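You operate a simulated robot arm through the tools that you are given. There is no shell and no other tool. Be economical: measure what you need, move in short steps, check, and stop when the job is done.

You are at the controls of a simulated two-armed robot. One attempt, no reset.

## Task
Lock the mount at the card's angle and stand it on the platform.
Fine: hold the mount still while you work its catch and arm. Set down upright: tilt mount.

It is judged by the outcome, as a careful person would: the job done as asked, and still so three seconds after it is handed in. It fails if anything else is knocked over, pushed out of place, dropped, spilled or broken.

## Robot
Two 7-joint arms with two-finger parallel grippers on one trunk, on a base that drives. Base frame: it is fixed to the floor where the robot stands at the start and does not move with it; the origin is under the middle of the robot, x ahead of it, y to its left, z up. Readings come in mm, rad, newtons and seconds.
The left shoulder is at the start at [70, 163, 1095], the right one opposite. With the tool pointing down near the work surface each hand reaches from about 400 to 880 mm from the robot's upright axis, wherever it stands, measured 20 degrees to its own side. Places, roughly: angle card [700, 400, 800]; mount plate [500, 200, 900]; tilt mount catch [500, 200, 800]; top of the steel platform [500, 1000, 800]. Payload 3.43 kg a hand.
Tool frame (each hand has its own): the origin (TCP) lies between the finger pads and is the grasp point; the fingertips stand 34 mm ahead of it; z points along the fingers, y is the line along which they close. The gripper opens to 128 mm. The fingers are 24 mm wide and 12 mm thick; the gripper's body (48 by 130 mm) begins 96 mm behind the TCP.
Orientation is that of the tool frame in the base frame, as [roll, pitch, yaw] about the fixed x, y, z axes, in that order (R = Rz(yaw) Ry(pitch) Rx(roll)). With the fingers straight down and closing along the base's y, the tool's x points along the base's -x, its y along +y and its z along -z.

## Interface
- The arms move only by the tool apply_moves. It takes "left_deltas", "right_deltas" or both (then of equal length, played together; a hand with none holds still); each is a list of rows, each an object (a shift or turn left out is 0, a gripper value left out holds the last) with "rot": the turn, a rotation vector about the tool's x, y, z in rad, a list of three; "dp": the shift along the tool's x, y, z in cm, a list of three; "claw": the finger opening in cm, from 0 to 12.8. In form: [{"rot": [rx, ry, rz], "dp": [dx, dy, dz], "claw": claw}, ...]. A call has 1 to 12 rows; each row shifts and turns the commanded pose from where the row before left it, along the tool's axes as they then stand. A row lasts 0.2 s, in which the tool goes at most 50 mm and 0.15 rad; a call with a longer step from one row to the next is refused whole, and so is a gripper value outside its range. A pose out of reach is approached as far as the arm can. The call stops where the force on the tool passes 40 N (or 10 N more than at its start, if that is more) or the arm is blocked; 0.2 s more then pass. The fingers move at their own pace (about 153 mm/s each) and stop on an object; they squeeze with about 33 N. The grip force told is the motor's: it shows also when the fingers shut on nothing. Time passes only in rows, and 0.2 s behind the last, so rows that do not move let the fingers close. The reply holds the time, the measured pose of the TCP, the force on the tool along the base axes, the opening and the grip force, in the units named above and with some noise, with the torque about the TCP (base axes, N m) and any sound that the robot's microphone picked up.
- Cameras (640 x 400 px; columns grow to the right, rows downward): "scene" is now at [122.6, 54.9, 1338.5]; the picture's right is [0.61, -0.79, 0.00], its down [-0.45, -0.34, -0.82] and it looks along [0.65, 0.50, -0.57] (base axes); focal length 260 px, centre (320, 200). "left" rides on the left gripper at [76, 11, -160] in its tool frame; the picture's right is [-0.15, 0.99, 0.00], its down [-0.88, -0.13, -0.46] and it looks along [-0.45, -0.07, 0.89] (tool axes); focal length 234 px, centre (320, 200). "right" rides on the right gripper at [76, -11, -160] in its tool frame; the picture's right is [0.15, 0.99, 0.00], its down [-0.88, 0.13, -0.46] and it looks along [-0.45, 0.07, 0.89] (tool axes); focal length 234 px, centre (320, 200). There is no depth. A picture from a camera that has moved, and an enlarged one, comes with that camera's place and axes in the base frame and with its lens. The place of the scene camera against the robot may be out by one fixed shift of up to 18 mm in any direction.
- snapshot(camera): a new picture of that camera. No time passes.
- lift_body(by): slides the trunk up (or, below 0, down) by that many mm; the arms and the scene camera ride with it, the base frame stays. It gives what a move gives, with no picture.
- roll_base(legs): drives the robot by 1 to 6 legs, each [ahead, left, turn to the left] in mm, mm and rad, along the robot's own axes; the way and the turn of a leg run together, so that a leg with both is an arc; at most 1500 mm and 3.142 rad a leg. The arms and the cameras ride along, it lands a little off, and it stops where it bumps. It gives what a move gives.
- aim_head(pan, tilt): turns the head with the scene camera to pan (to the left, within 1.501 rad either way) and tilt (down, from -0.506 to 1.204), counted from straight ahead of the robot. It gives what a move gives.
- enlarge(camera, box): a new picture of the part [left, top, right, bottom] of that camera's present view, enlarged. No time passes.
- job_done(): hands the job in; it is judged then, once.

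Go step by step. Nothing tells you exact positions but the pictures and the camera data: compare them with the known pose of the tool, close in by small moves and look again before you grip or let go. The budget is 120 turns and 92 pictures, counting those below and the enlarged ones. Unless the task says otherwise, let go and move clear before handing in, and close with one line.

The tools are called after "Request:" as name(argument=value, ...) on one line, values as JSON. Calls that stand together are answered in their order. apply_moves: Moves the arms, as the interface text tells. Its arguments: {"type":"object","properties":{"left_deltas":{"type":"array","items":{"type":"object","properties":{"rot":{"type":"array","items":{"type":"number"}},"dp":{"type":"array","items":{"type":"number"}},"claw":{"type":"number"}}}},"right_deltas":{"type":"array","items":{"type":"object","properties":{"rot":{"type":"array","items":{"type":"number"}},"dp":{"type":"array","items":{"type":"number"}},"claw":{"type":"number"}}}}},"required":[]} The other tools are called the same way: lift_body (by) slides the trunk up or down; roll_base (legs) drives the base; aim_head (pan, tilt) turns the head that bears the scene camera; snapshot (camera) takes a picture; enlarge (camera, box) takes an enlarged picture of a part of a camera's view; job_done () hands the job in.

At the start:

```text
clock: 0.0
left_ee_pos: [442.9, 507.5, 1057.1]
left_tool_rot: [-3.14, 0.0, 3.141]
left_ft_force: [-0.1, -0.6, 0.2]
left_ft_torque: [-0.02, 0.0, 0.01]
left_grip_width: 128.2
left_finger_force: 0.1
right_ee_pos: [632.2, 90.6, 1153.6]
right_tool_rot: [-3.141, 0.0, 3.141]
right_ft_force: [-0.8, -0.2, 0.3]
right_ft_torque: [-0.01, -0.01, 0.0]
right_grip_width: 127.9
right_finger_force: 0.0
trunk travel left (down, up): [-575.0, 365.0]
robot x, y, heading: [-0.1, -0.9, -0.001]
head pan, tilt: [0.654, 0.602]
```

scene: 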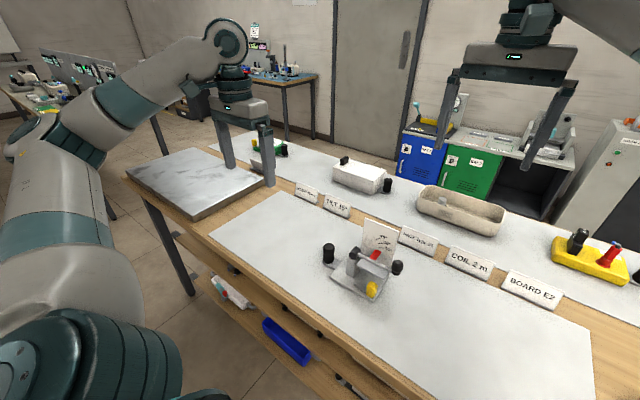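
right: 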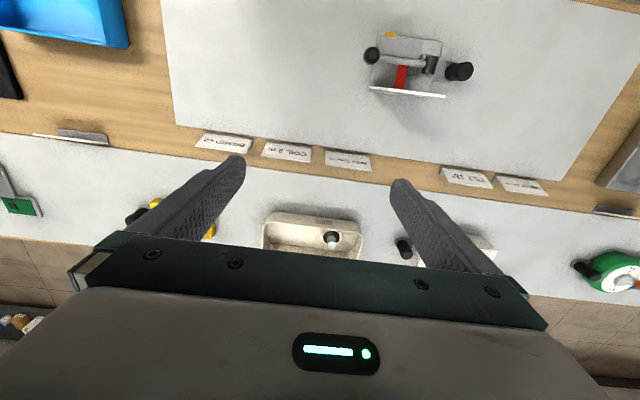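
left: 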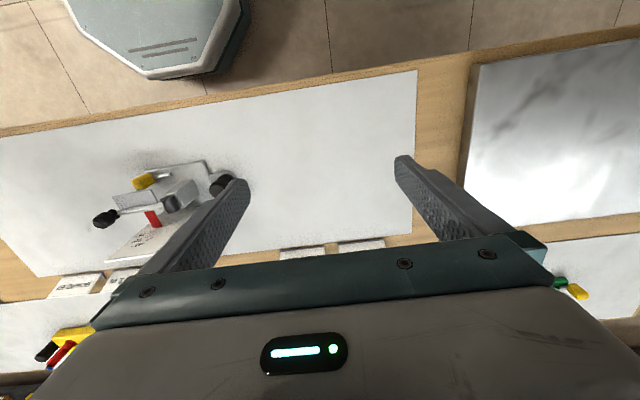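

I see the tilt mount at the middle of the near mat with a card standing behind it, and the steel platform to the left. I'll look closer at the mount and the card first.

Request:
enlarge(camera="scene", box=[300, 200, 440, 310])

Request:
enlarge(camera="right", box=[340, 10, 500, 110])

Request:
enlarge(camera="left", box=[70, 140, 270, 280])

```text
3.64 times, centred on (370, 255) of scene
camera zoom: at [122.6, 54.9, 1338.5], right [0.61, -0.79, 0.0], down [-0.45, -0.34, -0.82], along [0.65, 0.5, -0.57], focal length 944 px, centre (138, 0)
```

zoom: 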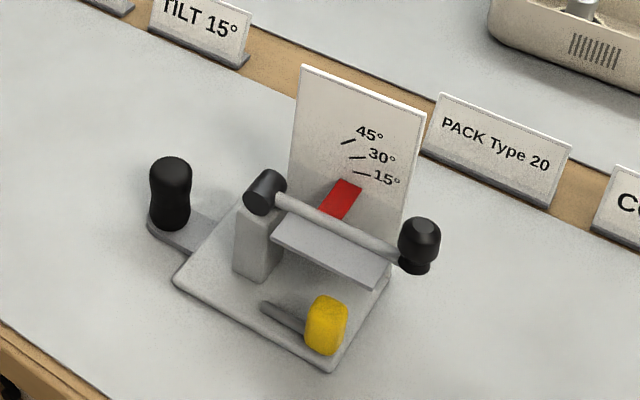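

```text
4.00 times, centred on (420, 60) of right
camera zoom: at [558.1, 78.8, 1314.0], right [-0.15, 0.99, 0.0], down [0.88, 0.13, 0.46], along [0.45, 0.07, -0.89], focal length 937 px, centre (-80, 760)
```

zoom: 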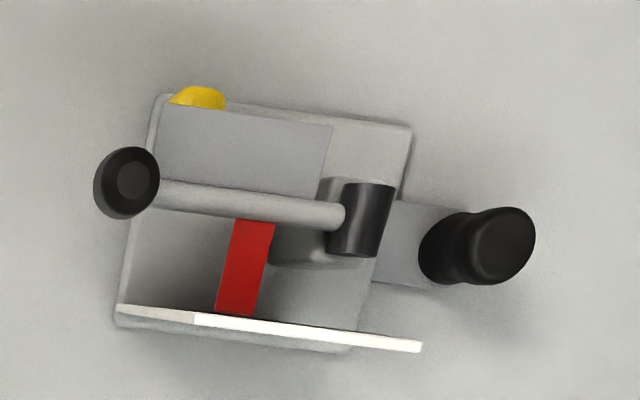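

```text
2.86 times, centred on (170, 210) of left
camera zoom: at [366.9, 519.5, 1216.0], right [0.15, 0.99, 0.0], down [0.88, -0.13, 0.46], along [0.45, -0.07, -0.89], focal length 669 px, centre (749, 171)
```

zoom: 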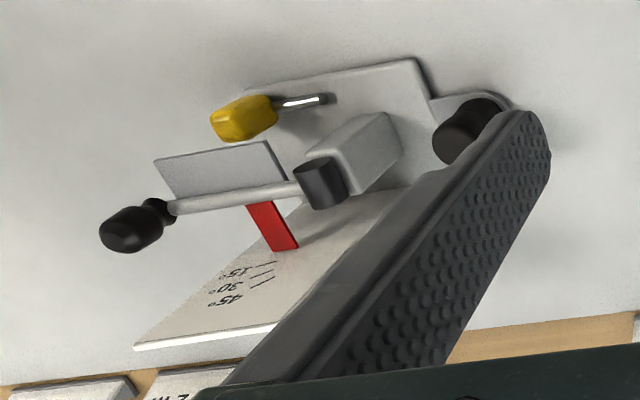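

The mount seems to have a handle knob (+y), an arm with a black knob on a pivot, a red pointer in front of a 15/30/45 dial, and a yellow catch. I'll read the cards and view the mount closer.

Request:
enlarge(camera="scene", box=[285, 175, 365, 225])

Request:
enlarge(camera="scene", box=[120, 130, 300, 230])

Request:
aim_head(pan=0.35, tilt=0.8)

Request:
snapshot(camera="scene")

```text
8.00 times, centred on (325, 200) of scene
camera zoom: at [122.6, 54.9, 1338.5], right [0.61, -0.79, 0.0], down [-0.45, -0.34, -0.82], along [0.65, 0.5, -0.57], focal length 2076 px, centre (280, 200)
```

zoom: 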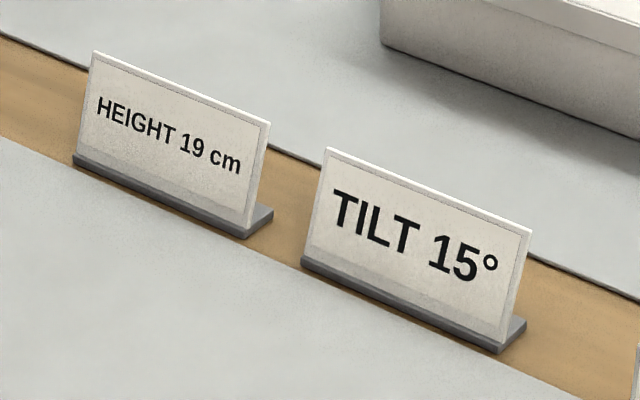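

```text
3.56 times, centred on (210, 180) of scene
camera zoom: at [122.6, 54.9, 1338.5], right [0.61, -0.79, 0.0], down [-0.45, -0.34, -0.82], along [0.65, 0.5, -0.57], focal length 923 px, centre (711, 271)
```

zoom: 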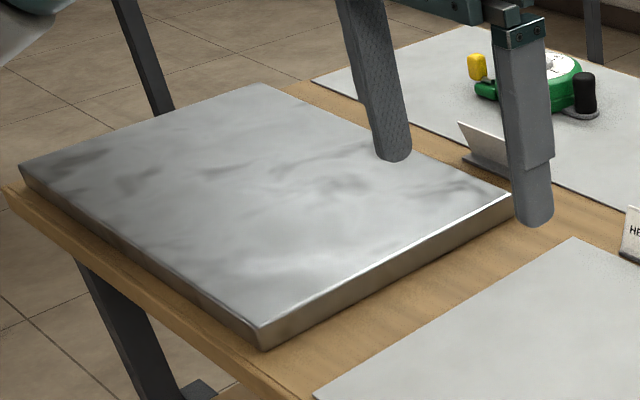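

```text
clock: 0.8
left_ee_pos: [442.2, 506.6, 1057.6]
left_tool_rot: [-3.141, 0.0, 3.141]
left_ft_force: [-1.3, 0.8, 0.3]
left_ft_torque: [-0.03, -0.01, 0.0]
left_grip_width: 128.0
left_finger_force: 0.2
right_ee_pos: [632.1, 89.1, 1153.6]
right_tool_rot: [3.141, 0.0, 3.141]
right_ft_force: [-0.8, -0.3, 0.8]
right_ft_torque: [0.02, 0.02, -0.02]
right_grip_width: 128.0
right_finger_force: 0.1
trunk travel left (down, up): [-575.0, 365.0]
robot x, y, heading: [5.3, 0.2, 0.001]
head pan, tilt: [0.351, 0.799]
```

```text
83 pictures are left
camera scene: at [128.2, 29.0, 1321.9], right [0.34, -0.94, 0.0], down [-0.67, -0.25, -0.7], along [0.65, 0.24, -0.72], focal length 260 px, centre (320, 200)
```

scene: 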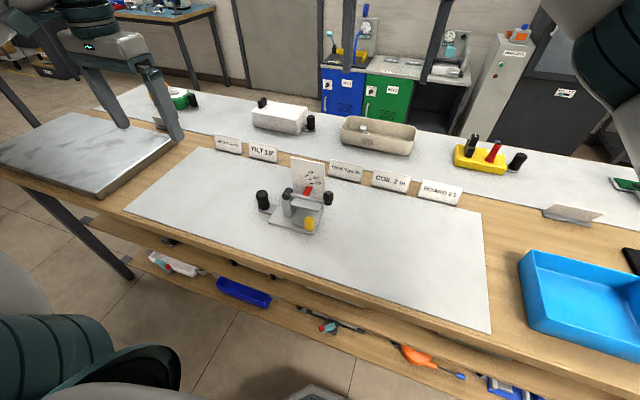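

The card in question reads TILT 15°. Now a closer look at the mount and its catch.

Request:
enlarge(camera="scene", box=[245, 150, 345, 240])

Request:
apply_moves(left_deltas=[{"dp": [3, -4, 0]}, {"dp": [3, -4, 0]}, {"dp": [3, -4, 0]}, {"dp": [0, -4, 2.5]}, {"dp": [0, -4, 2.5]}, {"dp": [0, -4, 0]}])

Request:
snapshot(camera="left")

```text
4.44 times, centred on (295, 195) of scene
camera zoom: at [128.2, 29.0, 1321.9], right [0.34, -0.94, 0.0], down [-0.67, -0.25, -0.7], along [0.65, 0.24, -0.72], focal length 1153 px, centre (431, 222)
```

zoom: 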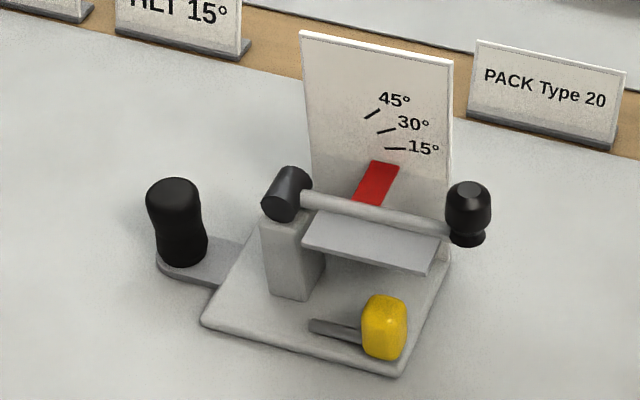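

```text
clock: 2.2
left_ee_pos: [355.1, 264.2, 1007.5]
left_tool_rot: [3.14, -0.001, -3.14]
left_ft_force: [-0.6, 0.3, -0.6]
left_ft_torque: [0.04, 0.05, -0.01]
left_grip_width: 128.1
left_finger_force: 0.0
right_ee_pos: [633.6, 87.4, 1153.7]
right_tool_rot: [3.139, -0.002, 3.141]
right_ft_force: [1.2, -0.6, 0.6]
right_ft_torque: [0.02, 0.04, -0.02]
right_grip_width: 127.9
right_finger_force: 0.1
trunk travel left (down, up): [-575.0, 365.0]
robot x, y, heading: [-0.0, 1.7, 0.002]
head pan, tilt: [0.351, 0.799]
```

```text
81 pictures are left
camera left: at [279.1, 275.9, 1165.7], right [0.14, 0.99, 0.0], down [0.88, -0.13, 0.45], along [0.45, -0.06, -0.89], focal length 234 px, centre (320, 200)
```

left: 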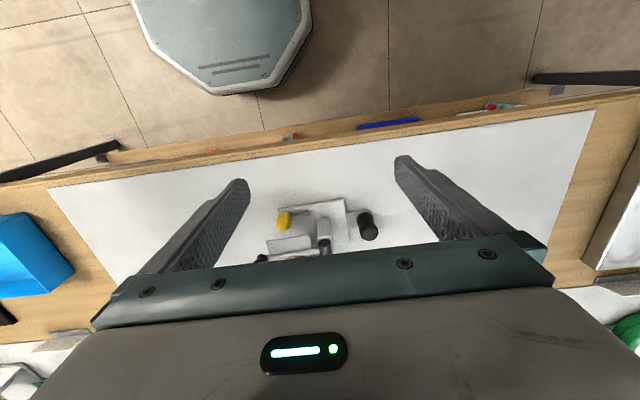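

Request:
enlarge(camera="left", box=[250, 185, 390, 270])

Request:
apply_moves(right_deltas=[{"dp": [0, -4, 0]}, {"dp": [4, -3, 0]}, {"dp": [4, -3, 2]}, {"dp": [4, 0, 3]}, {"dp": [4, 0, 3]}, {"dp": [0, 0, 3]}, {"dp": [0, 0, 3]}])

Request:
snapshot(camera="right")

```text
4.57 times, centred on (320, 228) of left
camera zoom: at [279.1, 275.9, 1165.7], right [0.14, 0.99, 0.0], down [0.88, -0.13, 0.45], along [0.45, -0.06, -0.89], focal length 1070 px, centre (320, 74)
```

zoom: 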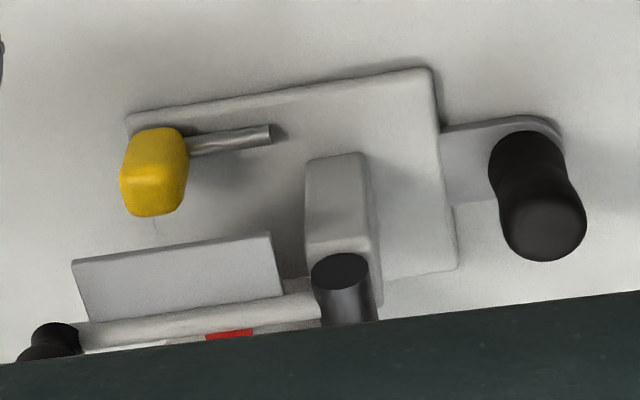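

```text
refused: row 3 steps farther than a row can; nothing moved
```

```text
79 pictures are left
camera right: at [559.2, 76.7, 1313.7], right [-0.15, 0.99, 0.0], down [0.88, 0.13, 0.46], along [0.45, 0.07, -0.89], focal length 234 px, centre (320, 200)
```

right: 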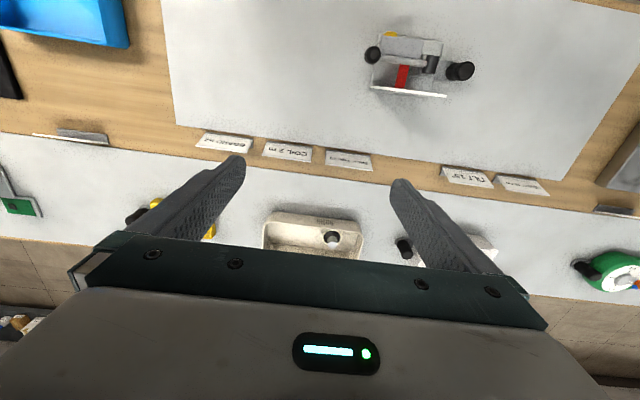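

The lever of the catch looks slightly raised and the arm sits at 0°. I'll slide the base left so that both hands reach the mount comfortably, then look from the front.

Request:
roll_base(legs=[[0, 200, 0]])

Request:
aim_head(pan=0.0, tilt=0.9)

Request:
snapshot(camera="scene")

```text
clock: 3.8
left_ee_pos: [352.4, 468.8, 1006.7]
left_tool_rot: [3.141, 0.002, -3.139]
left_ft_force: [-0.5, -0.4, -0.5]
left_ft_torque: [-0.03, -0.02, 0.04]
left_grip_width: 128.1
left_finger_force: 0.1
right_ee_pos: [632.8, 291.8, 1154.6]
right_tool_rot: [-3.141, 0.0, -3.139]
right_ft_force: [0.8, 0.6, 0.7]
right_ft_torque: [-0.03, 0.04, 0.03]
right_grip_width: 127.9
right_finger_force: 0.0
trunk travel left (down, up): [-575.0, 365.0]
robot x, y, heading: [1.5, 201.8, 0.006]
head pan, tilt: [0.351, 0.799]
```

```text
clock: 4.6
left_ee_pos: [352.7, 468.6, 1007.0]
left_tool_rot: [3.139, 0.0, -3.138]
left_ft_force: [-0.3, -0.3, 0.8]
left_ft_torque: [-0.04, -0.03, -0.02]
left_grip_width: 128.1
left_finger_force: 0.0
right_ee_pos: [632.4, 292.5, 1152.2]
right_tool_rot: [-3.141, -0.001, -3.138]
right_ft_force: [-0.3, -0.6, -0.3]
right_ft_torque: [0.02, -0.02, -0.01]
right_grip_width: 128.0
right_finger_force: 0.0
trunk travel left (down, up): [-575.0, 365.0]
robot x, y, heading: [-1.3, 197.7, 0.006]
head pan, tilt: [0.0, 0.901]
```

```text
78 pictures are left
camera scene: at [127.7, 202.3, 1314.0], right [0.0, -1.0, 0.0], down [-0.78, 0.0, -0.62], along [0.62, 0.0, -0.78], focal length 260 px, centre (320, 200)
```

scene: 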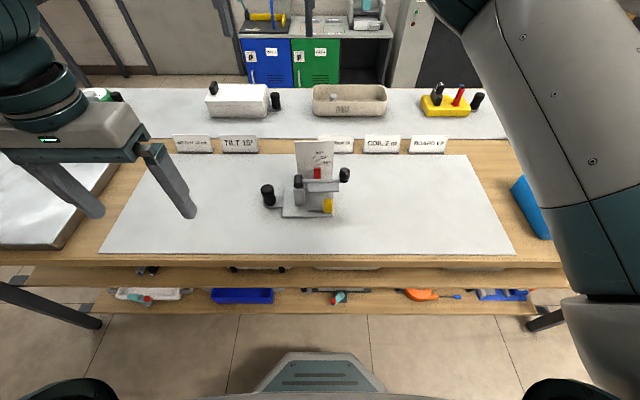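

Request:
enlarge(camera="scene", box=[250, 130, 370, 225])

```text
4.21 times, centred on (310, 178) of scene
camera zoom: at [127.7, 202.3, 1314.0], right [0.0, -1.0, 0.0], down [-0.78, 0.0, -0.62], along [0.62, 0.0, -0.78], focal length 1093 px, centre (362, 295)
```

zoom: 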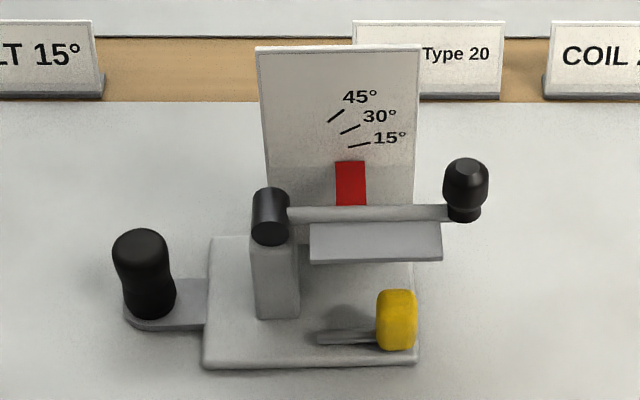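

The arm pivots about the hub (axis x) with radial marks on the dial; the handle knob is at about [508,318]. I bring the left hand above the handle.

Request:
apply_moves(left_deltas=[{"dp": [-3.1, -3, 0], "claw": 8}, {"dp": [-3.1, -3, 0]}, {"dp": [-3.1, -3, 0]}, {"dp": [-3.1, -3, 0]}, {"dp": [-3.1, -3, 0]}, {"dp": [0, 0, 3.5]}, {"dp": [0, 0, 3.5]}, {}])

Request:
snapshot(camera="left")

Request:
snapshot(camera="scene")

```text
clock: 6.4
left_ee_pos: [508.4, 317.7, 935.9]
left_tool_rot: [-3.141, 0.002, -3.139]
left_ft_force: [0.4, -0.2, 0.3]
left_ft_torque: [-0.03, 0.01, -0.04]
left_grip_width: 79.8
left_finger_force: 0.1
right_ee_pos: [632.7, 292.5, 1153.9]
right_tool_rot: [3.141, 0.001, -3.139]
right_ft_force: [0.1, -0.4, -0.5]
right_ft_torque: [0.03, -0.01, 0.02]
right_grip_width: 127.8
right_finger_force: 0.1
trunk travel left (down, up): [-575.0, 365.0]
robot x, y, heading: [-2.5, 200.8, 0.003]
head pan, tilt: [0.0, 0.901]
```

```text
76 pictures are left
camera left: at [432.6, 329.6, 1094.0], right [0.14, 0.99, 0.0], down [0.88, -0.13, 0.46], along [0.45, -0.06, -0.89], focal length 234 px, centre (320, 200)
```

left: 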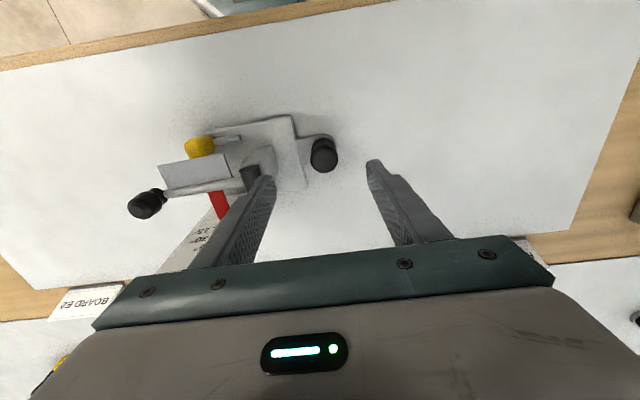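

```text
75 pictures are left
camera scene: at [127.4, 202.3, 1314.0], right [0.0, -1.0, 0.0], down [-0.78, 0.0, -0.62], along [0.62, 0.0, -0.78], focal length 260 px, centre (320, 200)
```

scene: 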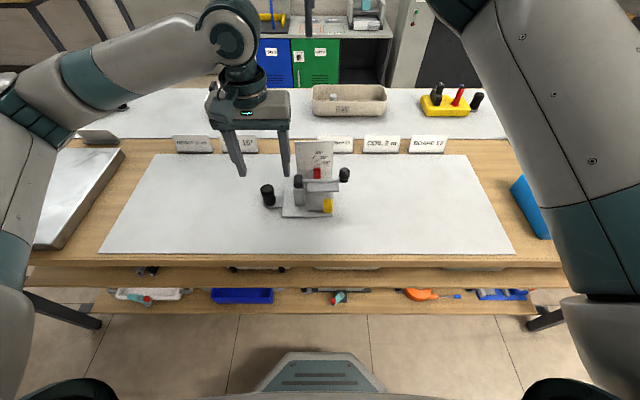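

Handle refined to about [503,322]. I narrow the opening to 60 and descend beside the handle.

Request:
apply_moves(left_deltas=[{"dp": [0.5, 0.4, 0], "claw": 6}, {}, {"dp": [0, 0, 3]}, {"dp": [0, 0, 3]}])

Request:
enlarge(camera="left", box=[180, 80, 460, 260])

Request:
enlarge(camera="scene", box=[230, 120, 370, 225])

```text
clock: 7.4
left_ee_pos: [504.0, 321.5, 876.5]
left_tool_rot: [3.141, 0.001, -3.136]
left_ft_force: [0.4, 0.1, 0.6]
left_ft_torque: [-0.02, 0.04, 0.01]
left_grip_width: 60.1
left_finger_force: 0.1
right_ee_pos: [632.6, 292.4, 1153.4]
right_tool_rot: [-3.141, 0.0, -3.138]
right_ft_force: [0.5, 0.0, -0.3]
right_ft_torque: [-0.01, 0.01, -0.01]
right_grip_width: 128.0
right_finger_force: 0.0
trunk travel left (down, up): [-575.0, 365.0]
robot x, y, heading: [-1.0, 198.6, 0.003]
head pan, tilt: [0.0, 0.901]
```

```text
2.22 times, centred on (320, 170) of left
camera zoom: at [427.9, 334.8, 1035.0], right [0.14, 0.99, 0.0], down [0.88, -0.13, 0.46], along [0.45, -0.06, -0.89], focal length 520 px, centre (320, 267)
```

zoom: 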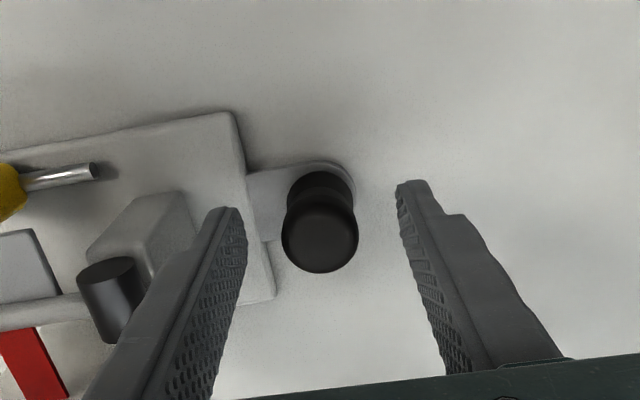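

```text
3.81 times, centred on (300, 172) of scene
camera zoom: at [128.0, 202.7, 1314.0], right [0.0, -1.0, 0.0], down [-0.78, 0.0, -0.62], along [0.62, 0.0, -0.78], focal length 989 px, centre (396, 305)
```

zoom: 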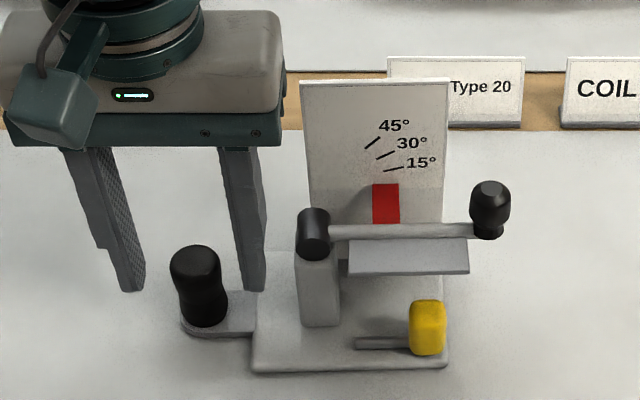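

Alignment is good; descend and close on the handle.

Request:
apply_moves(left_deltas=[{"dp": [0, 0.2, 1.4]}, {"dp": [0, 0, 1.2]}, {}])

Request:
apply_moves(left_deltas=[{"claw": 4.5}, {"claw": 3.8}, {"claw": 3.2}, {"claw": 2}, {"claw": 0}, {}])

Request:
enlarge(camera="scene", box=[230, 120, 370, 225])

```text
clock: 8.2
left_ee_pos: [503.2, 324.4, 851.3]
left_tool_rot: [3.141, 0.0, -3.139]
left_ft_force: [0.0, 0.6, 0.3]
left_ft_torque: [-0.01, -0.02, 0.01]
left_grip_width: 59.8
left_finger_force: 0.0
right_ee_pos: [633.0, 291.6, 1153.8]
right_tool_rot: [3.141, -0.001, -3.138]
right_ft_force: [0.2, 0.2, 0.4]
right_ft_torque: [-0.01, 0.01, 0.04]
right_grip_width: 128.3
right_finger_force: 0.0
trunk travel left (down, up): [-575.0, 365.0]
robot x, y, heading: [0.8, 201.4, 0.004]
head pan, tilt: [0.0, 0.901]
```

```text
clock: 9.6
left_ee_pos: [502.5, 325.0, 850.8]
left_tool_rot: [3.141, 0.001, -3.139]
left_ft_force: [-0.3, -0.2, -0.5]
left_ft_torque: [0.18, 0.06, 0.0]
left_grip_width: 29.5
left_finger_force: 32.5
right_ee_pos: [632.0, 291.5, 1152.6]
right_tool_rot: [3.141, 0.001, -3.138]
right_ft_force: [-0.4, -0.3, -0.8]
right_ft_torque: [-0.05, -0.01, 0.01]
right_grip_width: 127.9
right_finger_force: 0.1
trunk travel left (down, up): [-575.0, 365.0]
robot x, y, heading: [2.1, 201.7, 0.009]
head pan, tilt: [0.0, 0.901]
```

```text
3.81 times, centred on (300, 172) of scene
camera zoom: at [127.7, 202.6, 1313.9], right [0.0, -1.0, 0.0], down [-0.78, 0.0, -0.62], along [0.62, 0.0, -0.78], focal length 989 px, centre (396, 305)
```

zoom: 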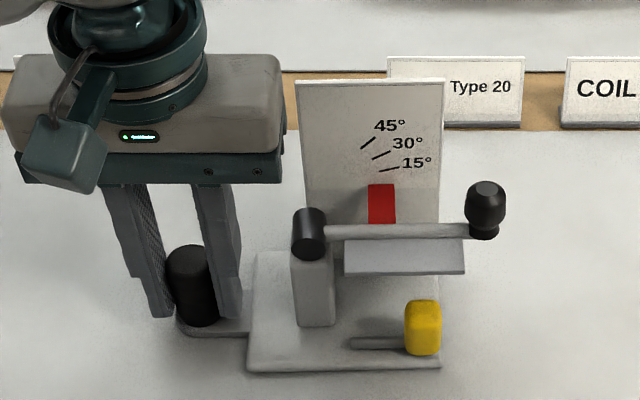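

The left hand holds the mount firmly (29.5 mm). Now I bring the right hand in front, pitched 45°, to inspect the catch from low.

Request:
apply_moves(right_deltas=[{"dp": [3.5, -2.4, 0], "claw": 3}, {"dp": [3.5, -2.4, 0]}, {"dp": [3.5, -2.4, 0]}, {"dp": [3.5, -2.4, 0]}, {"dp": [3.5, -2.4, 0]}, {"dp": [2, 0, 3]}, {"rot": [0, -0.131, 0]}, {"rot": [0, -0.131, 0]}, {"rot": [0, -0.131, 0]}, {"rot": [0, -0.131, 0]}, {"rot": [0, -0.131, 0]}, {"rot": [0, -0.131, 0]}])

Request:
snapshot(camera="right")

Request:
snapshot(camera="scene")

```text
clock: 12.2
left_ee_pos: [503.9, 325.3, 851.9]
left_tool_rot: [-3.142, 0.001, -3.139]
left_ft_force: [1.4, -0.1, 0.4]
left_ft_torque: [0.08, -0.06, -0.02]
left_grip_width: 29.5
left_finger_force: 33.7
right_ee_pos: [437.2, 172.5, 1123.6]
right_tool_rot: [3.141, 0.789, -3.14]
right_ft_force: [-0.4, -0.1, 0.2]
right_ft_torque: [0.03, 0.02, -0.02]
right_grip_width: 30.0
right_finger_force: 0.2
trunk travel left (down, up): [-575.0, 365.0]
robot x, y, heading: [-1.6, 198.2, 0.006]
head pan, tilt: [0.0, 0.901]
```

```text
71 pictures are left
camera right: at [271.7, 160.6, 1183.3], right [-0.11, 0.99, -0.1], down [0.3, 0.13, 0.95], along [0.95, 0.07, -0.31], focal length 234 px, centre (320, 200)
```

right: 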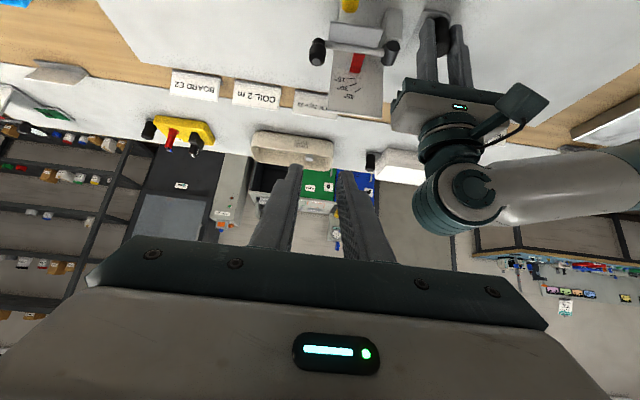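

```text
70 pictures are left
camera scene: at [127.4, 202.8, 1314.0], right [0.0, -1.0, 0.0], down [-0.78, 0.0, -0.62], along [0.62, 0.0, -0.78], focal length 260 px, centre (320, 200)
```

scene: 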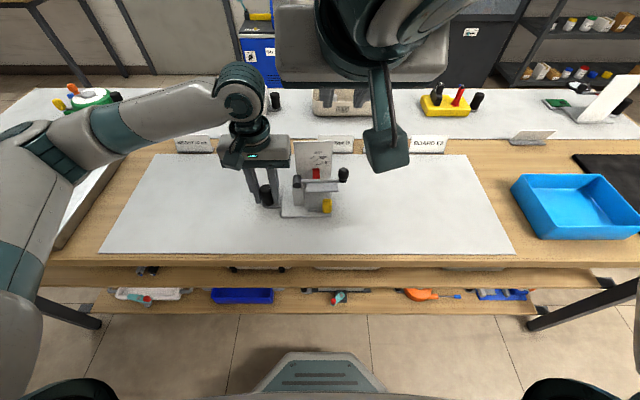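

Request:
apply_moves(right_deltas=[{"dp": [3.2, 0, 3.2]}, {"dp": [3.2, 0, 3.2]}, {"dp": [3.2, 0, 3.2]}, {"dp": [3.2, 0, 3.2]}])

Request:
enlarge(camera="right", box=[240, 60, 480, 220])

```text
clock: 13.2
left_ee_pos: [503.0, 323.7, 851.0]
left_tool_rot: [-3.141, 0.0, -3.139]
left_ft_force: [-0.1, 0.6, 2.3]
left_ft_torque: [-0.44, 0.18, -0.07]
left_grip_width: 29.4
left_finger_force: 32.6
right_ee_pos: [453.8, 186.6, 948.0]
right_tool_rot: [3.142, 0.784, -3.139]
right_ft_force: [-0.5, 0.4, 0.2]
right_ft_torque: [0.04, 0.0, 0.02]
right_grip_width: 29.8
right_finger_force: 0.0
right hand out of reach, approached as far as the arm can: row 2, 3, 4
trunk travel left (down, up): [-575.0, 365.0]
robot x, y, heading: [1.1, 198.1, 0.004]
head pan, tilt: [0.0, 0.901]
```

```text
2.50 times, centred on (360, 140) of right
camera zoom: at [287.8, 175.8, 1008.2], right [-0.1, 0.99, -0.11], down [0.3, 0.13, 0.94], along [0.95, 0.07, -0.31], focal length 585 px, centre (220, 350)
```

zoom: 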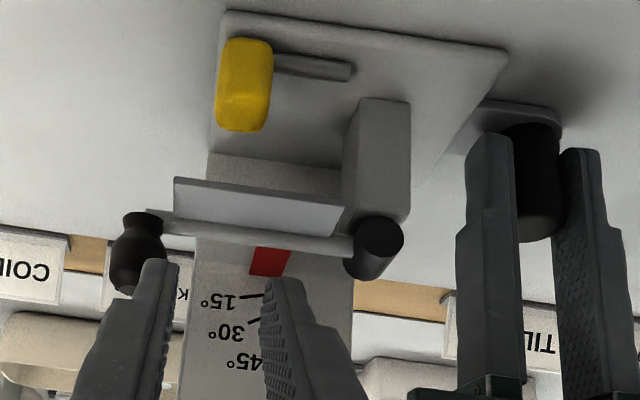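

Request:
enlarge(camera="right", box=[316, 58, 396, 118])

Request:
enlarge(camera="scene", box=[280, 165, 350, 220])

```text
6.67 times, centred on (356, 88) of right
camera zoom: at [287.8, 175.8, 1008.2], right [-0.1, 0.99, -0.11], down [0.3, 0.13, 0.94], along [0.95, 0.07, -0.31], focal length 1561 px, centre (80, 947)
```

zoom: 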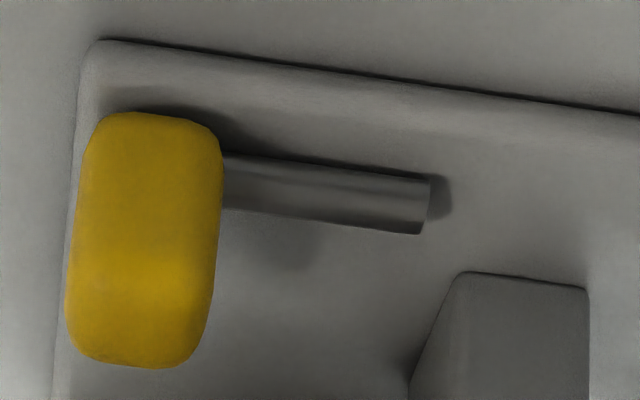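

```text
7.27 times, centred on (315, 192) of scene
camera zoom: at [127.8, 202.6, 1314.0], right [0.0, -1.0, 0.0], down [-0.78, 0.0, -0.62], along [0.62, 0.0, -0.78], focal length 1887 px, centre (356, 254)
```

zoom: 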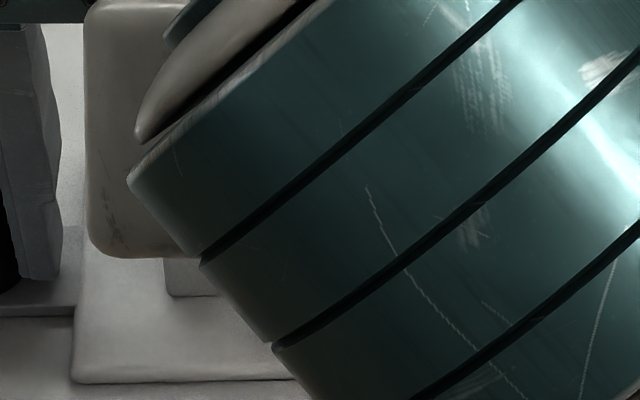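

The catch is a flat lever with an upright yellow grip. I'll first test whether the arm is free: re-orient the right hand to point down, closing along x, above the arm's knob.

Request:
apply_moves(right_deltas=[{"dp": [-3.2, 0, -3.2]}, {"dp": [-3.2, 0, -3.2]}, {"dp": [-3.2, 0, -3.2], "rot": [0, 0.131, 0]}, {"rot": [0, 0.131, 0]}, {"rot": [0, 0.131, 0]}, {"rot": [0, 0.131, 0]}, {"rot": [0, 0.131, 0]}, {"rot": [0, 0.131, 0]}])

Request:
apply_moves(right_deltas=[{"rot": [0, 0, -0.143]}, {"rot": [0, 0, -0.143]}, {"rot": [0, 0, -0.143]}, {"rot": [0, 0, -0.143]}, {"rot": [0, 0, -0.143]}, {"rot": [0, 0, -0.143]}, {"rot": [0, 0, -0.143]}, {"rot": [0, 0, -0.143]}, {"rot": [0, 0, -0.143]}, {"rot": [0, 0, -0.143]}, {"rot": [0, 0, -0.141], "claw": 5}])

```text
clock: 15.0
left_ee_pos: [503.6, 324.1, 852.6]
left_tool_rot: [3.141, -0.001, -3.138]
left_ft_force: [0.3, 0.9, 2.6]
left_ft_torque: [-0.55, 0.05, -0.1]
left_grip_width: 29.4
left_finger_force: 33.4
right_ee_pos: [452.7, 187.8, 1084.0]
right_tool_rot: [-3.142, -0.002, -3.138]
right_ft_force: [0.5, 0.2, 0.6]
right_ft_torque: [0.0, -0.01, -0.02]
right_grip_width: 30.1
right_finger_force: 0.0
trunk travel left (down, up): [-575.0, 365.0]
robot x, y, heading: [-3.6, 203.9, 0.009]
head pan, tilt: [0.0, 0.901]
```

```text
clock: 17.4
left_ee_pos: [503.7, 324.3, 851.5]
left_tool_rot: [-3.141, -0.001, -3.139]
left_ft_force: [1.3, 0.0, 2.9]
left_ft_torque: [-0.66, -0.06, -0.02]
left_grip_width: 29.4
left_finger_force: 32.9
right_ee_pos: [453.1, 186.6, 1082.6]
right_tool_rot: [-3.141, 0.001, -1.566]
right_ft_force: [-0.3, -0.7, -1.1]
right_ft_torque: [0.01, -0.03, -0.03]
right_grip_width: 50.4
right_finger_force: 0.2
trunk travel left (down, up): [-575.0, 365.0]
robot x, y, heading: [3.1, 199.0, 0.001]
head pan, tilt: [0.0, 0.901]
```

Request:
apply_moves(right_deltas=[{"dp": [1.6, -3, 0]}, {"dp": [1.5, -2.9, 0]}, {"dp": [0, 0, 4.5]}, {"dp": [0, 0, 4]}, {}])

Request:
snapshot(camera="right")

Request:
enlarge(camera="scene", box=[230, 120, 390, 225])

```text
clock: 18.6
left_ee_pos: [504.0, 325.3, 850.5]
left_tool_rot: [-3.141, -0.001, -3.137]
left_ft_force: [0.5, 0.7, 3.3]
left_ft_torque: [-0.67, 0.02, 0.01]
left_grip_width: 29.5
left_finger_force: 32.5
right_ee_pos: [513.1, 154.7, 996.2]
right_tool_rot: [3.141, -0.001, -1.569]
right_ft_force: [-0.5, 0.0, 0.8]
right_ft_torque: [0.03, 0.0, 0.02]
right_grip_width: 49.9
right_finger_force: 0.1
trunk travel left (down, up): [-575.0, 365.0]
robot x, y, heading: [0.2, 199.0, 0.004]
head pan, tilt: [0.0, 0.901]
```

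```text
66 pictures are left
camera right: at [525.0, 80.0, 1156.8], right [-0.99, -0.15, 0.0], down [-0.13, 0.88, 0.46], along [-0.07, 0.45, -0.89], focal length 234 px, centre (320, 200)
```

right: 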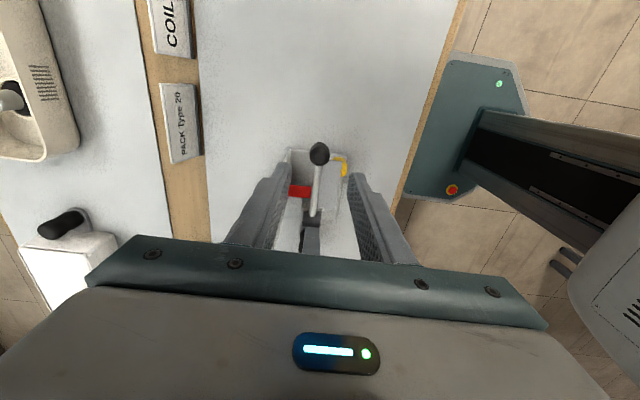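

```text
3.81 times, centred on (310, 172) of scene
camera zoom: at [127.5, 202.6, 1314.0], right [0.0, -1.0, 0.0], down [-0.78, 0.0, -0.62], along [0.62, 0.0, -0.78], focal length 989 px, centre (358, 305)
```

zoom: 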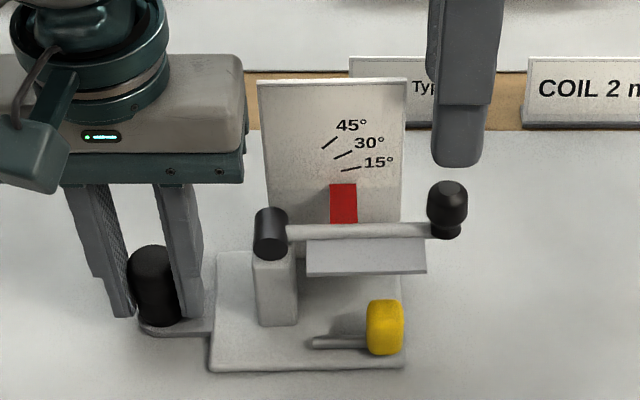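

Knob of the arm is at about [513,153,900]. Descend in steps, then grip it.

Request:
apply_moves(right_deltas=[{"dp": [0.15, 0, 3.5]}, {"dp": [0, 0, 3]}, {"dp": [0, 0, 2.2]}, {}])

Request:
enlarge(camera="right", box=[200, 60, 440, 240])

Request:
enlarge(camera="scene", box=[230, 120, 390, 225])

```text
clock: 19.6
left_ee_pos: [502.9, 323.6, 851.4]
left_tool_rot: [3.14, 0.002, -3.14]
left_ft_force: [3.6, -1.8, -0.9]
left_ft_torque: [0.4, -0.12, 0.16]
left_grip_width: 29.5
left_finger_force: 32.4
right_ee_pos: [511.2, 153.7, 911.4]
right_tool_rot: [-3.139, 0.002, -1.565]
right_ft_force: [-0.5, -2.2, 17.7]
right_ft_torque: [0.14, 0.49, 0.31]
right_grip_width: 50.2
right_finger_force: 0.0
trunk travel left (down, up): [-575.0, 365.0]
robot x, y, heading: [1.7, 202.5, 0.006]
head pan, tilt: [0.0, 0.901]
```

```text
2.22 times, centred on (320, 150) of right
camera zoom: at [523.1, 78.5, 1072.6], right [-0.99, -0.15, 0.0], down [-0.13, 0.88, 0.46], along [-0.07, 0.45, -0.89], focal length 520 px, centre (320, 311)
```

zoom: 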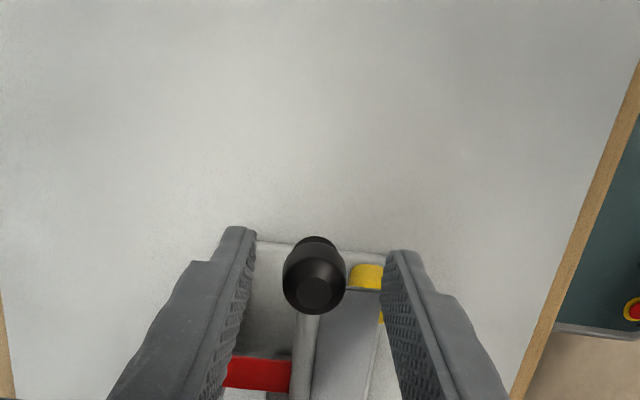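

```text
3.81 times, centred on (310, 172) of scene
camera zoom: at [126.9, 202.3, 1314.2], right [0.0, -1.0, 0.0], down [-0.78, 0.0, -0.62], along [0.62, 0.0, -0.78], focal length 989 px, centre (358, 305)
```

zoom: 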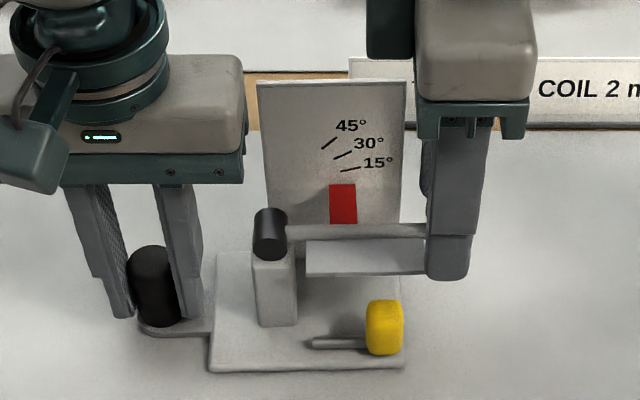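

The front fingertip touched the plate's end; I back up a little and shift to −y.

Request:
apply_moves(right_deltas=[{"dp": [0, 0, -1.5]}, {"dp": [0.5, 0, 0]}, {"dp": [0, 0, 0.5]}, {}])

Request:
enlarge(camera="scene", box=[230, 120, 390, 225])

```text
clock: 20.6
left_ee_pos: [502.4, 324.2, 851.3]
left_tool_rot: [-3.14, -0.001, -3.137]
left_ft_force: [-0.2, -0.6, 2.7]
left_ft_torque: [-0.56, 0.0, -0.06]
left_grip_width: 29.5
left_finger_force: 32.8
right_ee_pos: [512.0, 150.7, 920.5]
right_tool_rot: [3.14, -0.001, -1.567]
right_ft_force: [0.5, 0.1, 0.3]
right_ft_torque: [-0.01, 0.03, -0.01]
right_grip_width: 49.7
right_finger_force: 0.0
trunk travel left (down, up): [-575.0, 365.0]
robot x, y, heading: [-1.2, 200.5, 0.006]
head pan, tilt: [0.0, 0.901]
```

```text
3.81 times, centred on (310, 172) of scene
camera zoom: at [127.5, 202.6, 1314.0], right [0.0, -1.0, 0.0], down [-0.78, 0.0, -0.62], along [0.62, 0.0, -0.78], focal length 989 px, centre (358, 305)
```

zoom: 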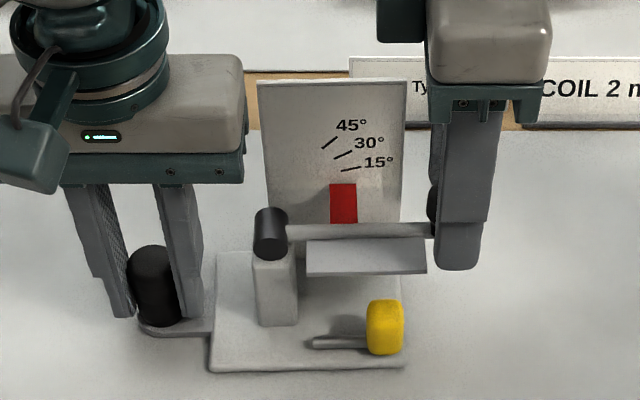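

Request:
apply_moves(right_deltas=[{"claw": 4}, {"claw": 3.2}, {"claw": 2.6}, {"claw": 1.5}, {"claw": 1}, {}])

Request:
enlarge(camera="scene", box=[230, 120, 390, 225])

```text
clock: 22.0
left_ee_pos: [503.9, 323.6, 851.7]
left_tool_rot: [3.141, 0.001, -3.139]
left_ft_force: [-1.0, 1.9, 2.7]
left_ft_torque: [-0.71, 0.23, -0.16]
left_grip_width: 29.4
left_finger_force: 32.8
right_ee_pos: [511.7, 148.4, 921.0]
right_tool_rot: [3.141, 0.001, -1.571]
right_ft_force: [2.5, -2.0, 1.1]
right_ft_torque: [-0.06, -0.07, 0.02]
right_grip_width: 22.1
right_finger_force: 33.1
trunk travel left (down, up): [-575.0, 365.0]
robot x, y, heading: [-1.2, 200.9, 0.006]
head pan, tilt: [0.0, 0.901]
```

```text
3.81 times, centred on (310, 172) of scene
camera zoom: at [127.6, 202.5, 1314.0], right [0.0, -1.0, 0.0], down [-0.78, 0.0, -0.62], along [0.62, 0.0, -0.78], focal length 989 px, centre (358, 305)
```

zoom: 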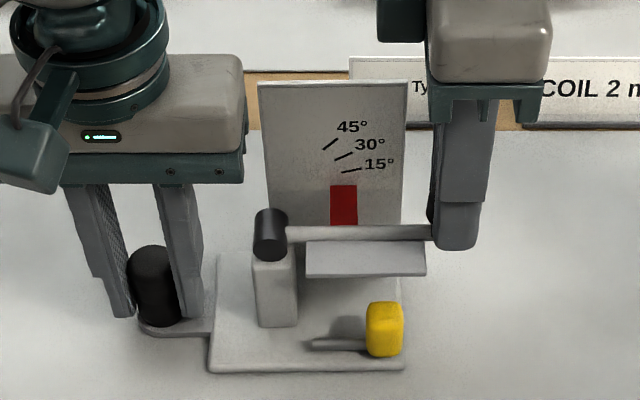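

Gripped. I raise the arm by about 5° as a test while watching the forces.

Request:
apply_moves(right_deltas=[{"dp": [0, 0, -0.22], "rot": [0, 0.022, 0]}, {"dp": [0, 0, -0.22], "rot": [0, 0.022, 0]}, {"dp": [0, 0, -0.22], "rot": [0, 0.022, 0]}, {"dp": [0, 0, -0.22], "rot": [0, 0.022, 0]}])

Request:
enlarge(camera="scene", box=[230, 120, 390, 225])

```text
clock: 23.0
left_ee_pos: [503.4, 322.6, 852.7]
left_tool_rot: [-3.138, 0.002, -3.141]
left_ft_force: [0.4, -19.7, 11.7]
left_ft_torque: [-1.45, 0.03, -0.22]
left_grip_width: 29.9
left_finger_force: 33.4
right_ee_pos: [512.4, 151.0, 928.4]
right_tool_rot: [-3.141, -0.086, -1.565]
right_ft_force: [-0.2, 20.3, -12.3]
right_ft_torque: [0.66, -0.09, 0.11]
right_grip_width: 22.0
right_finger_force: 33.2
trunk travel left (down, up): [-575.0, 365.0]
robot x, y, heading: [0.2, 200.9, 0.008]
head pan, tilt: [0.0, 0.901]
```

```text
3.81 times, centred on (310, 172) of scene
camera zoom: at [128.0, 202.6, 1313.9], right [0.0, -1.0, 0.0], down [-0.78, 0.0, -0.62], along [0.62, 0.0, -0.78], focal length 989 px, centre (358, 305)
```

zoom: 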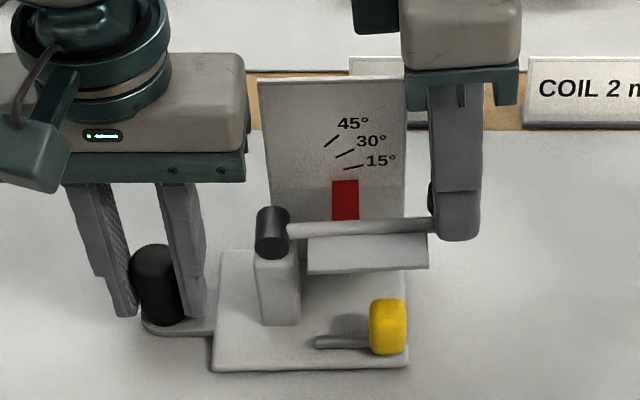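

The arm yields a little but with notable force, which suggests the catch holds it (or friction). I back off, let go, and see whether it stays.

Request:
apply_moves(right_deltas=[{"dp": [0, 0, 0.2], "rot": [0, -0.022, 0]}, {"dp": [0, 0, 0.2], "rot": [0, -0.022, 0]}, {"dp": [0, 0, 0.2], "rot": [0, -0.022, 0]}, {"dp": [0, 0, 0.2], "rot": [0, -0.022, 0]}, {"claw": 5}, {}])

Request:
enlarge(camera="scene", box=[230, 120, 390, 225])

```text
clock: 24.4
left_ee_pos: [502.6, 325.4, 851.6]
left_tool_rot: [3.141, 0.0, -3.138]
left_ft_force: [-0.3, 0.1, 1.9]
left_ft_torque: [-0.54, -0.23, 0.0]
left_grip_width: 29.4
left_finger_force: 33.3
right_ee_pos: [511.9, 149.5, 922.4]
right_tool_rot: [-3.141, 0.0, -1.569]
right_ft_force: [-0.6, -0.4, 0.0]
right_ft_torque: [0.03, 0.02, -0.01]
right_grip_width: 50.2
right_finger_force: 0.1
trunk travel left (down, up): [-575.0, 365.0]
robot x, y, heading: [-0.4, 205.0, 0.004]
head pan, tilt: [0.0, 0.901]
```

```text
3.81 times, centred on (310, 172) of scene
camera zoom: at [127.4, 202.7, 1313.9], right [0.0, -1.0, 0.0], down [-0.78, 0.0, -0.62], along [0.62, 0.0, -0.78], focal length 989 px, centre (358, 305)
```

zoom: 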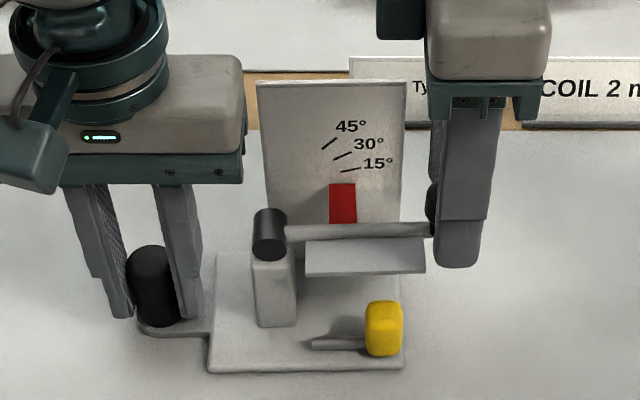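

It sprang back to 0°, so the catch is locked. I retract, turn the right hand back to close along y, pitch it ~28°, and approach the yellow grip at about [484,188,828] from the front under the plate's edge.

Request:
apply_moves(right_deltas=[{"dp": [0, 0, -4]}, {"dp": [0, 0, -4.5]}, {"dp": [0, 0, -4.5]}, {"rot": [0, 0, 0.143]}, {"rot": [0, 0, 0.143]}, {"rot": [0, 0, 0.143]}, {"rot": [0, 0, 0.143]}, {"rot": [0, 0, 0.143]}, {"rot": [0, 0, 0.143]}, {"rot": [0, 0, 0.143]}, {"rot": [0, 0, 0.143]}, {"rot": [0, 0, 0.143]}])

Request:
apply_moves(right_deltas=[{"rot": [0, 0, 0.143]}, {"rot": [0, 0, 0.141]}, {"dp": [3.5, 2, 0]}, {"dp": [3.5, 1.9, 0]}, {"rot": [0, -0.123, 0]}, {"rot": [0, -0.123, 0]}, {"rot": [0, -0.123, 0]}, {"rot": [0, -0.123, 0]}, {}])

Request:
snapshot(camera="right")

```text
clock: 27.0
left_ee_pos: [504.5, 325.1, 851.2]
left_tool_rot: [-3.141, 0.001, -3.139]
left_ft_force: [-0.3, 2.0, 0.2]
left_ft_torque: [-0.29, 0.08, -0.06]
left_grip_width: 29.7
left_finger_force: 32.9
right_ee_pos: [513.3, 150.2, 1051.3]
right_tool_rot: [3.141, -0.001, -2.856]
right_ft_force: [-0.2, -0.4, 0.3]
right_ft_torque: [0.03, 0.02, 0.02]
right_grip_width: 50.0
right_finger_force: 0.1
trunk travel left (down, up): [-575.0, 365.0]
robot x, y, heading: [-1.4, 200.4, -0.001]
head pan, tilt: [0.0, 0.901]
```

```text
clock: 29.0
left_ee_pos: [503.3, 324.1, 852.5]
left_tool_rot: [-3.141, 0.0, -3.139]
left_ft_force: [-0.1, 1.6, 2.9]
left_ft_torque: [-0.42, -0.01, -0.07]
left_grip_width: 29.3
left_finger_force: 32.7
right_ee_pos: [441.6, 188.4, 1051.3]
right_tool_rot: [-3.141, 0.495, -3.14]
right_ft_force: [0.0, -0.3, 0.1]
right_ft_torque: [-0.03, 0.0, 0.01]
right_grip_width: 49.7
right_finger_force: 0.2
trunk travel left (down, up): [-575.0, 365.0]
robot x, y, heading: [-1.6, 200.4, 0.006]
head pan, tilt: [0.0, 0.901]
```

```text
58 pictures are left
camera right: at [300.2, 178.0, 1156.7], right [-0.13, 0.99, -0.07], down [0.56, 0.13, 0.82], along [0.82, 0.07, -0.57], focal length 234 px, centre (320, 200)
```

right: 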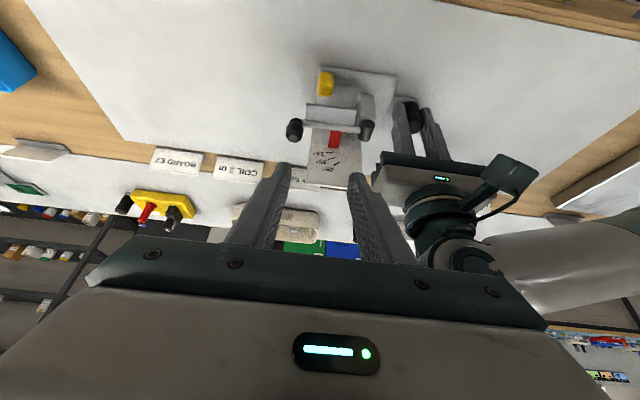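

Request:
apply_moves(right_deltas=[{"dp": [2.1, 0, 3.9]}, {"dp": [2.1, 0, 3.9]}, {"dp": [1.4, 0, 2.6]}, {}])

Request:
enlarge(camera="right", box=[200, 40, 440, 220])

```text
clock: 30.0
left_ee_pos: [502.9, 324.1, 851.1]
left_tool_rot: [-3.141, 0.0, -3.138]
left_ft_force: [1.0, 0.9, 2.1]
left_ft_torque: [-0.49, 0.1, 0.02]
left_grip_width: 29.3
left_finger_force: 33.0
right_ee_pos: [439.9, 190.4, 933.4]
right_tool_rot: [-3.141, 0.492, -3.138]
right_ft_force: [0.8, 0.8, -0.5]
right_ft_torque: [0.04, 0.02, -0.01]
right_grip_width: 50.3
right_finger_force: 0.1
trunk travel left (down, up): [-575.0, 365.0]
robot x, y, heading: [3.3, 201.1, 0.008]
head pan, tilt: [0.0, 0.901]
```

```text
2.22 times, centred on (320, 130) of right
camera zoom: at [299.0, 178.7, 1038.9], right [-0.13, 0.99, -0.07], down [0.56, 0.13, 0.82], along [0.82, 0.07, -0.57], focal length 520 px, centre (320, 356)
```

zoom: 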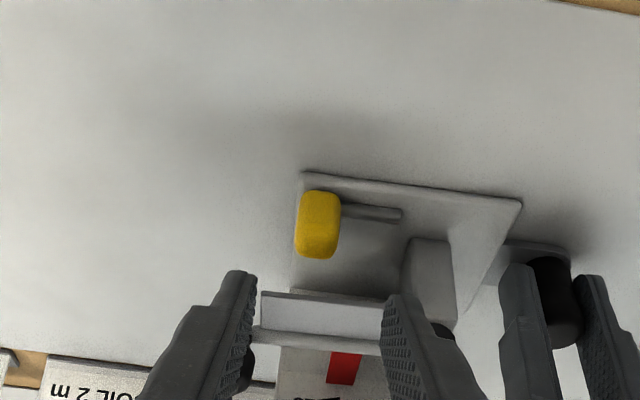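

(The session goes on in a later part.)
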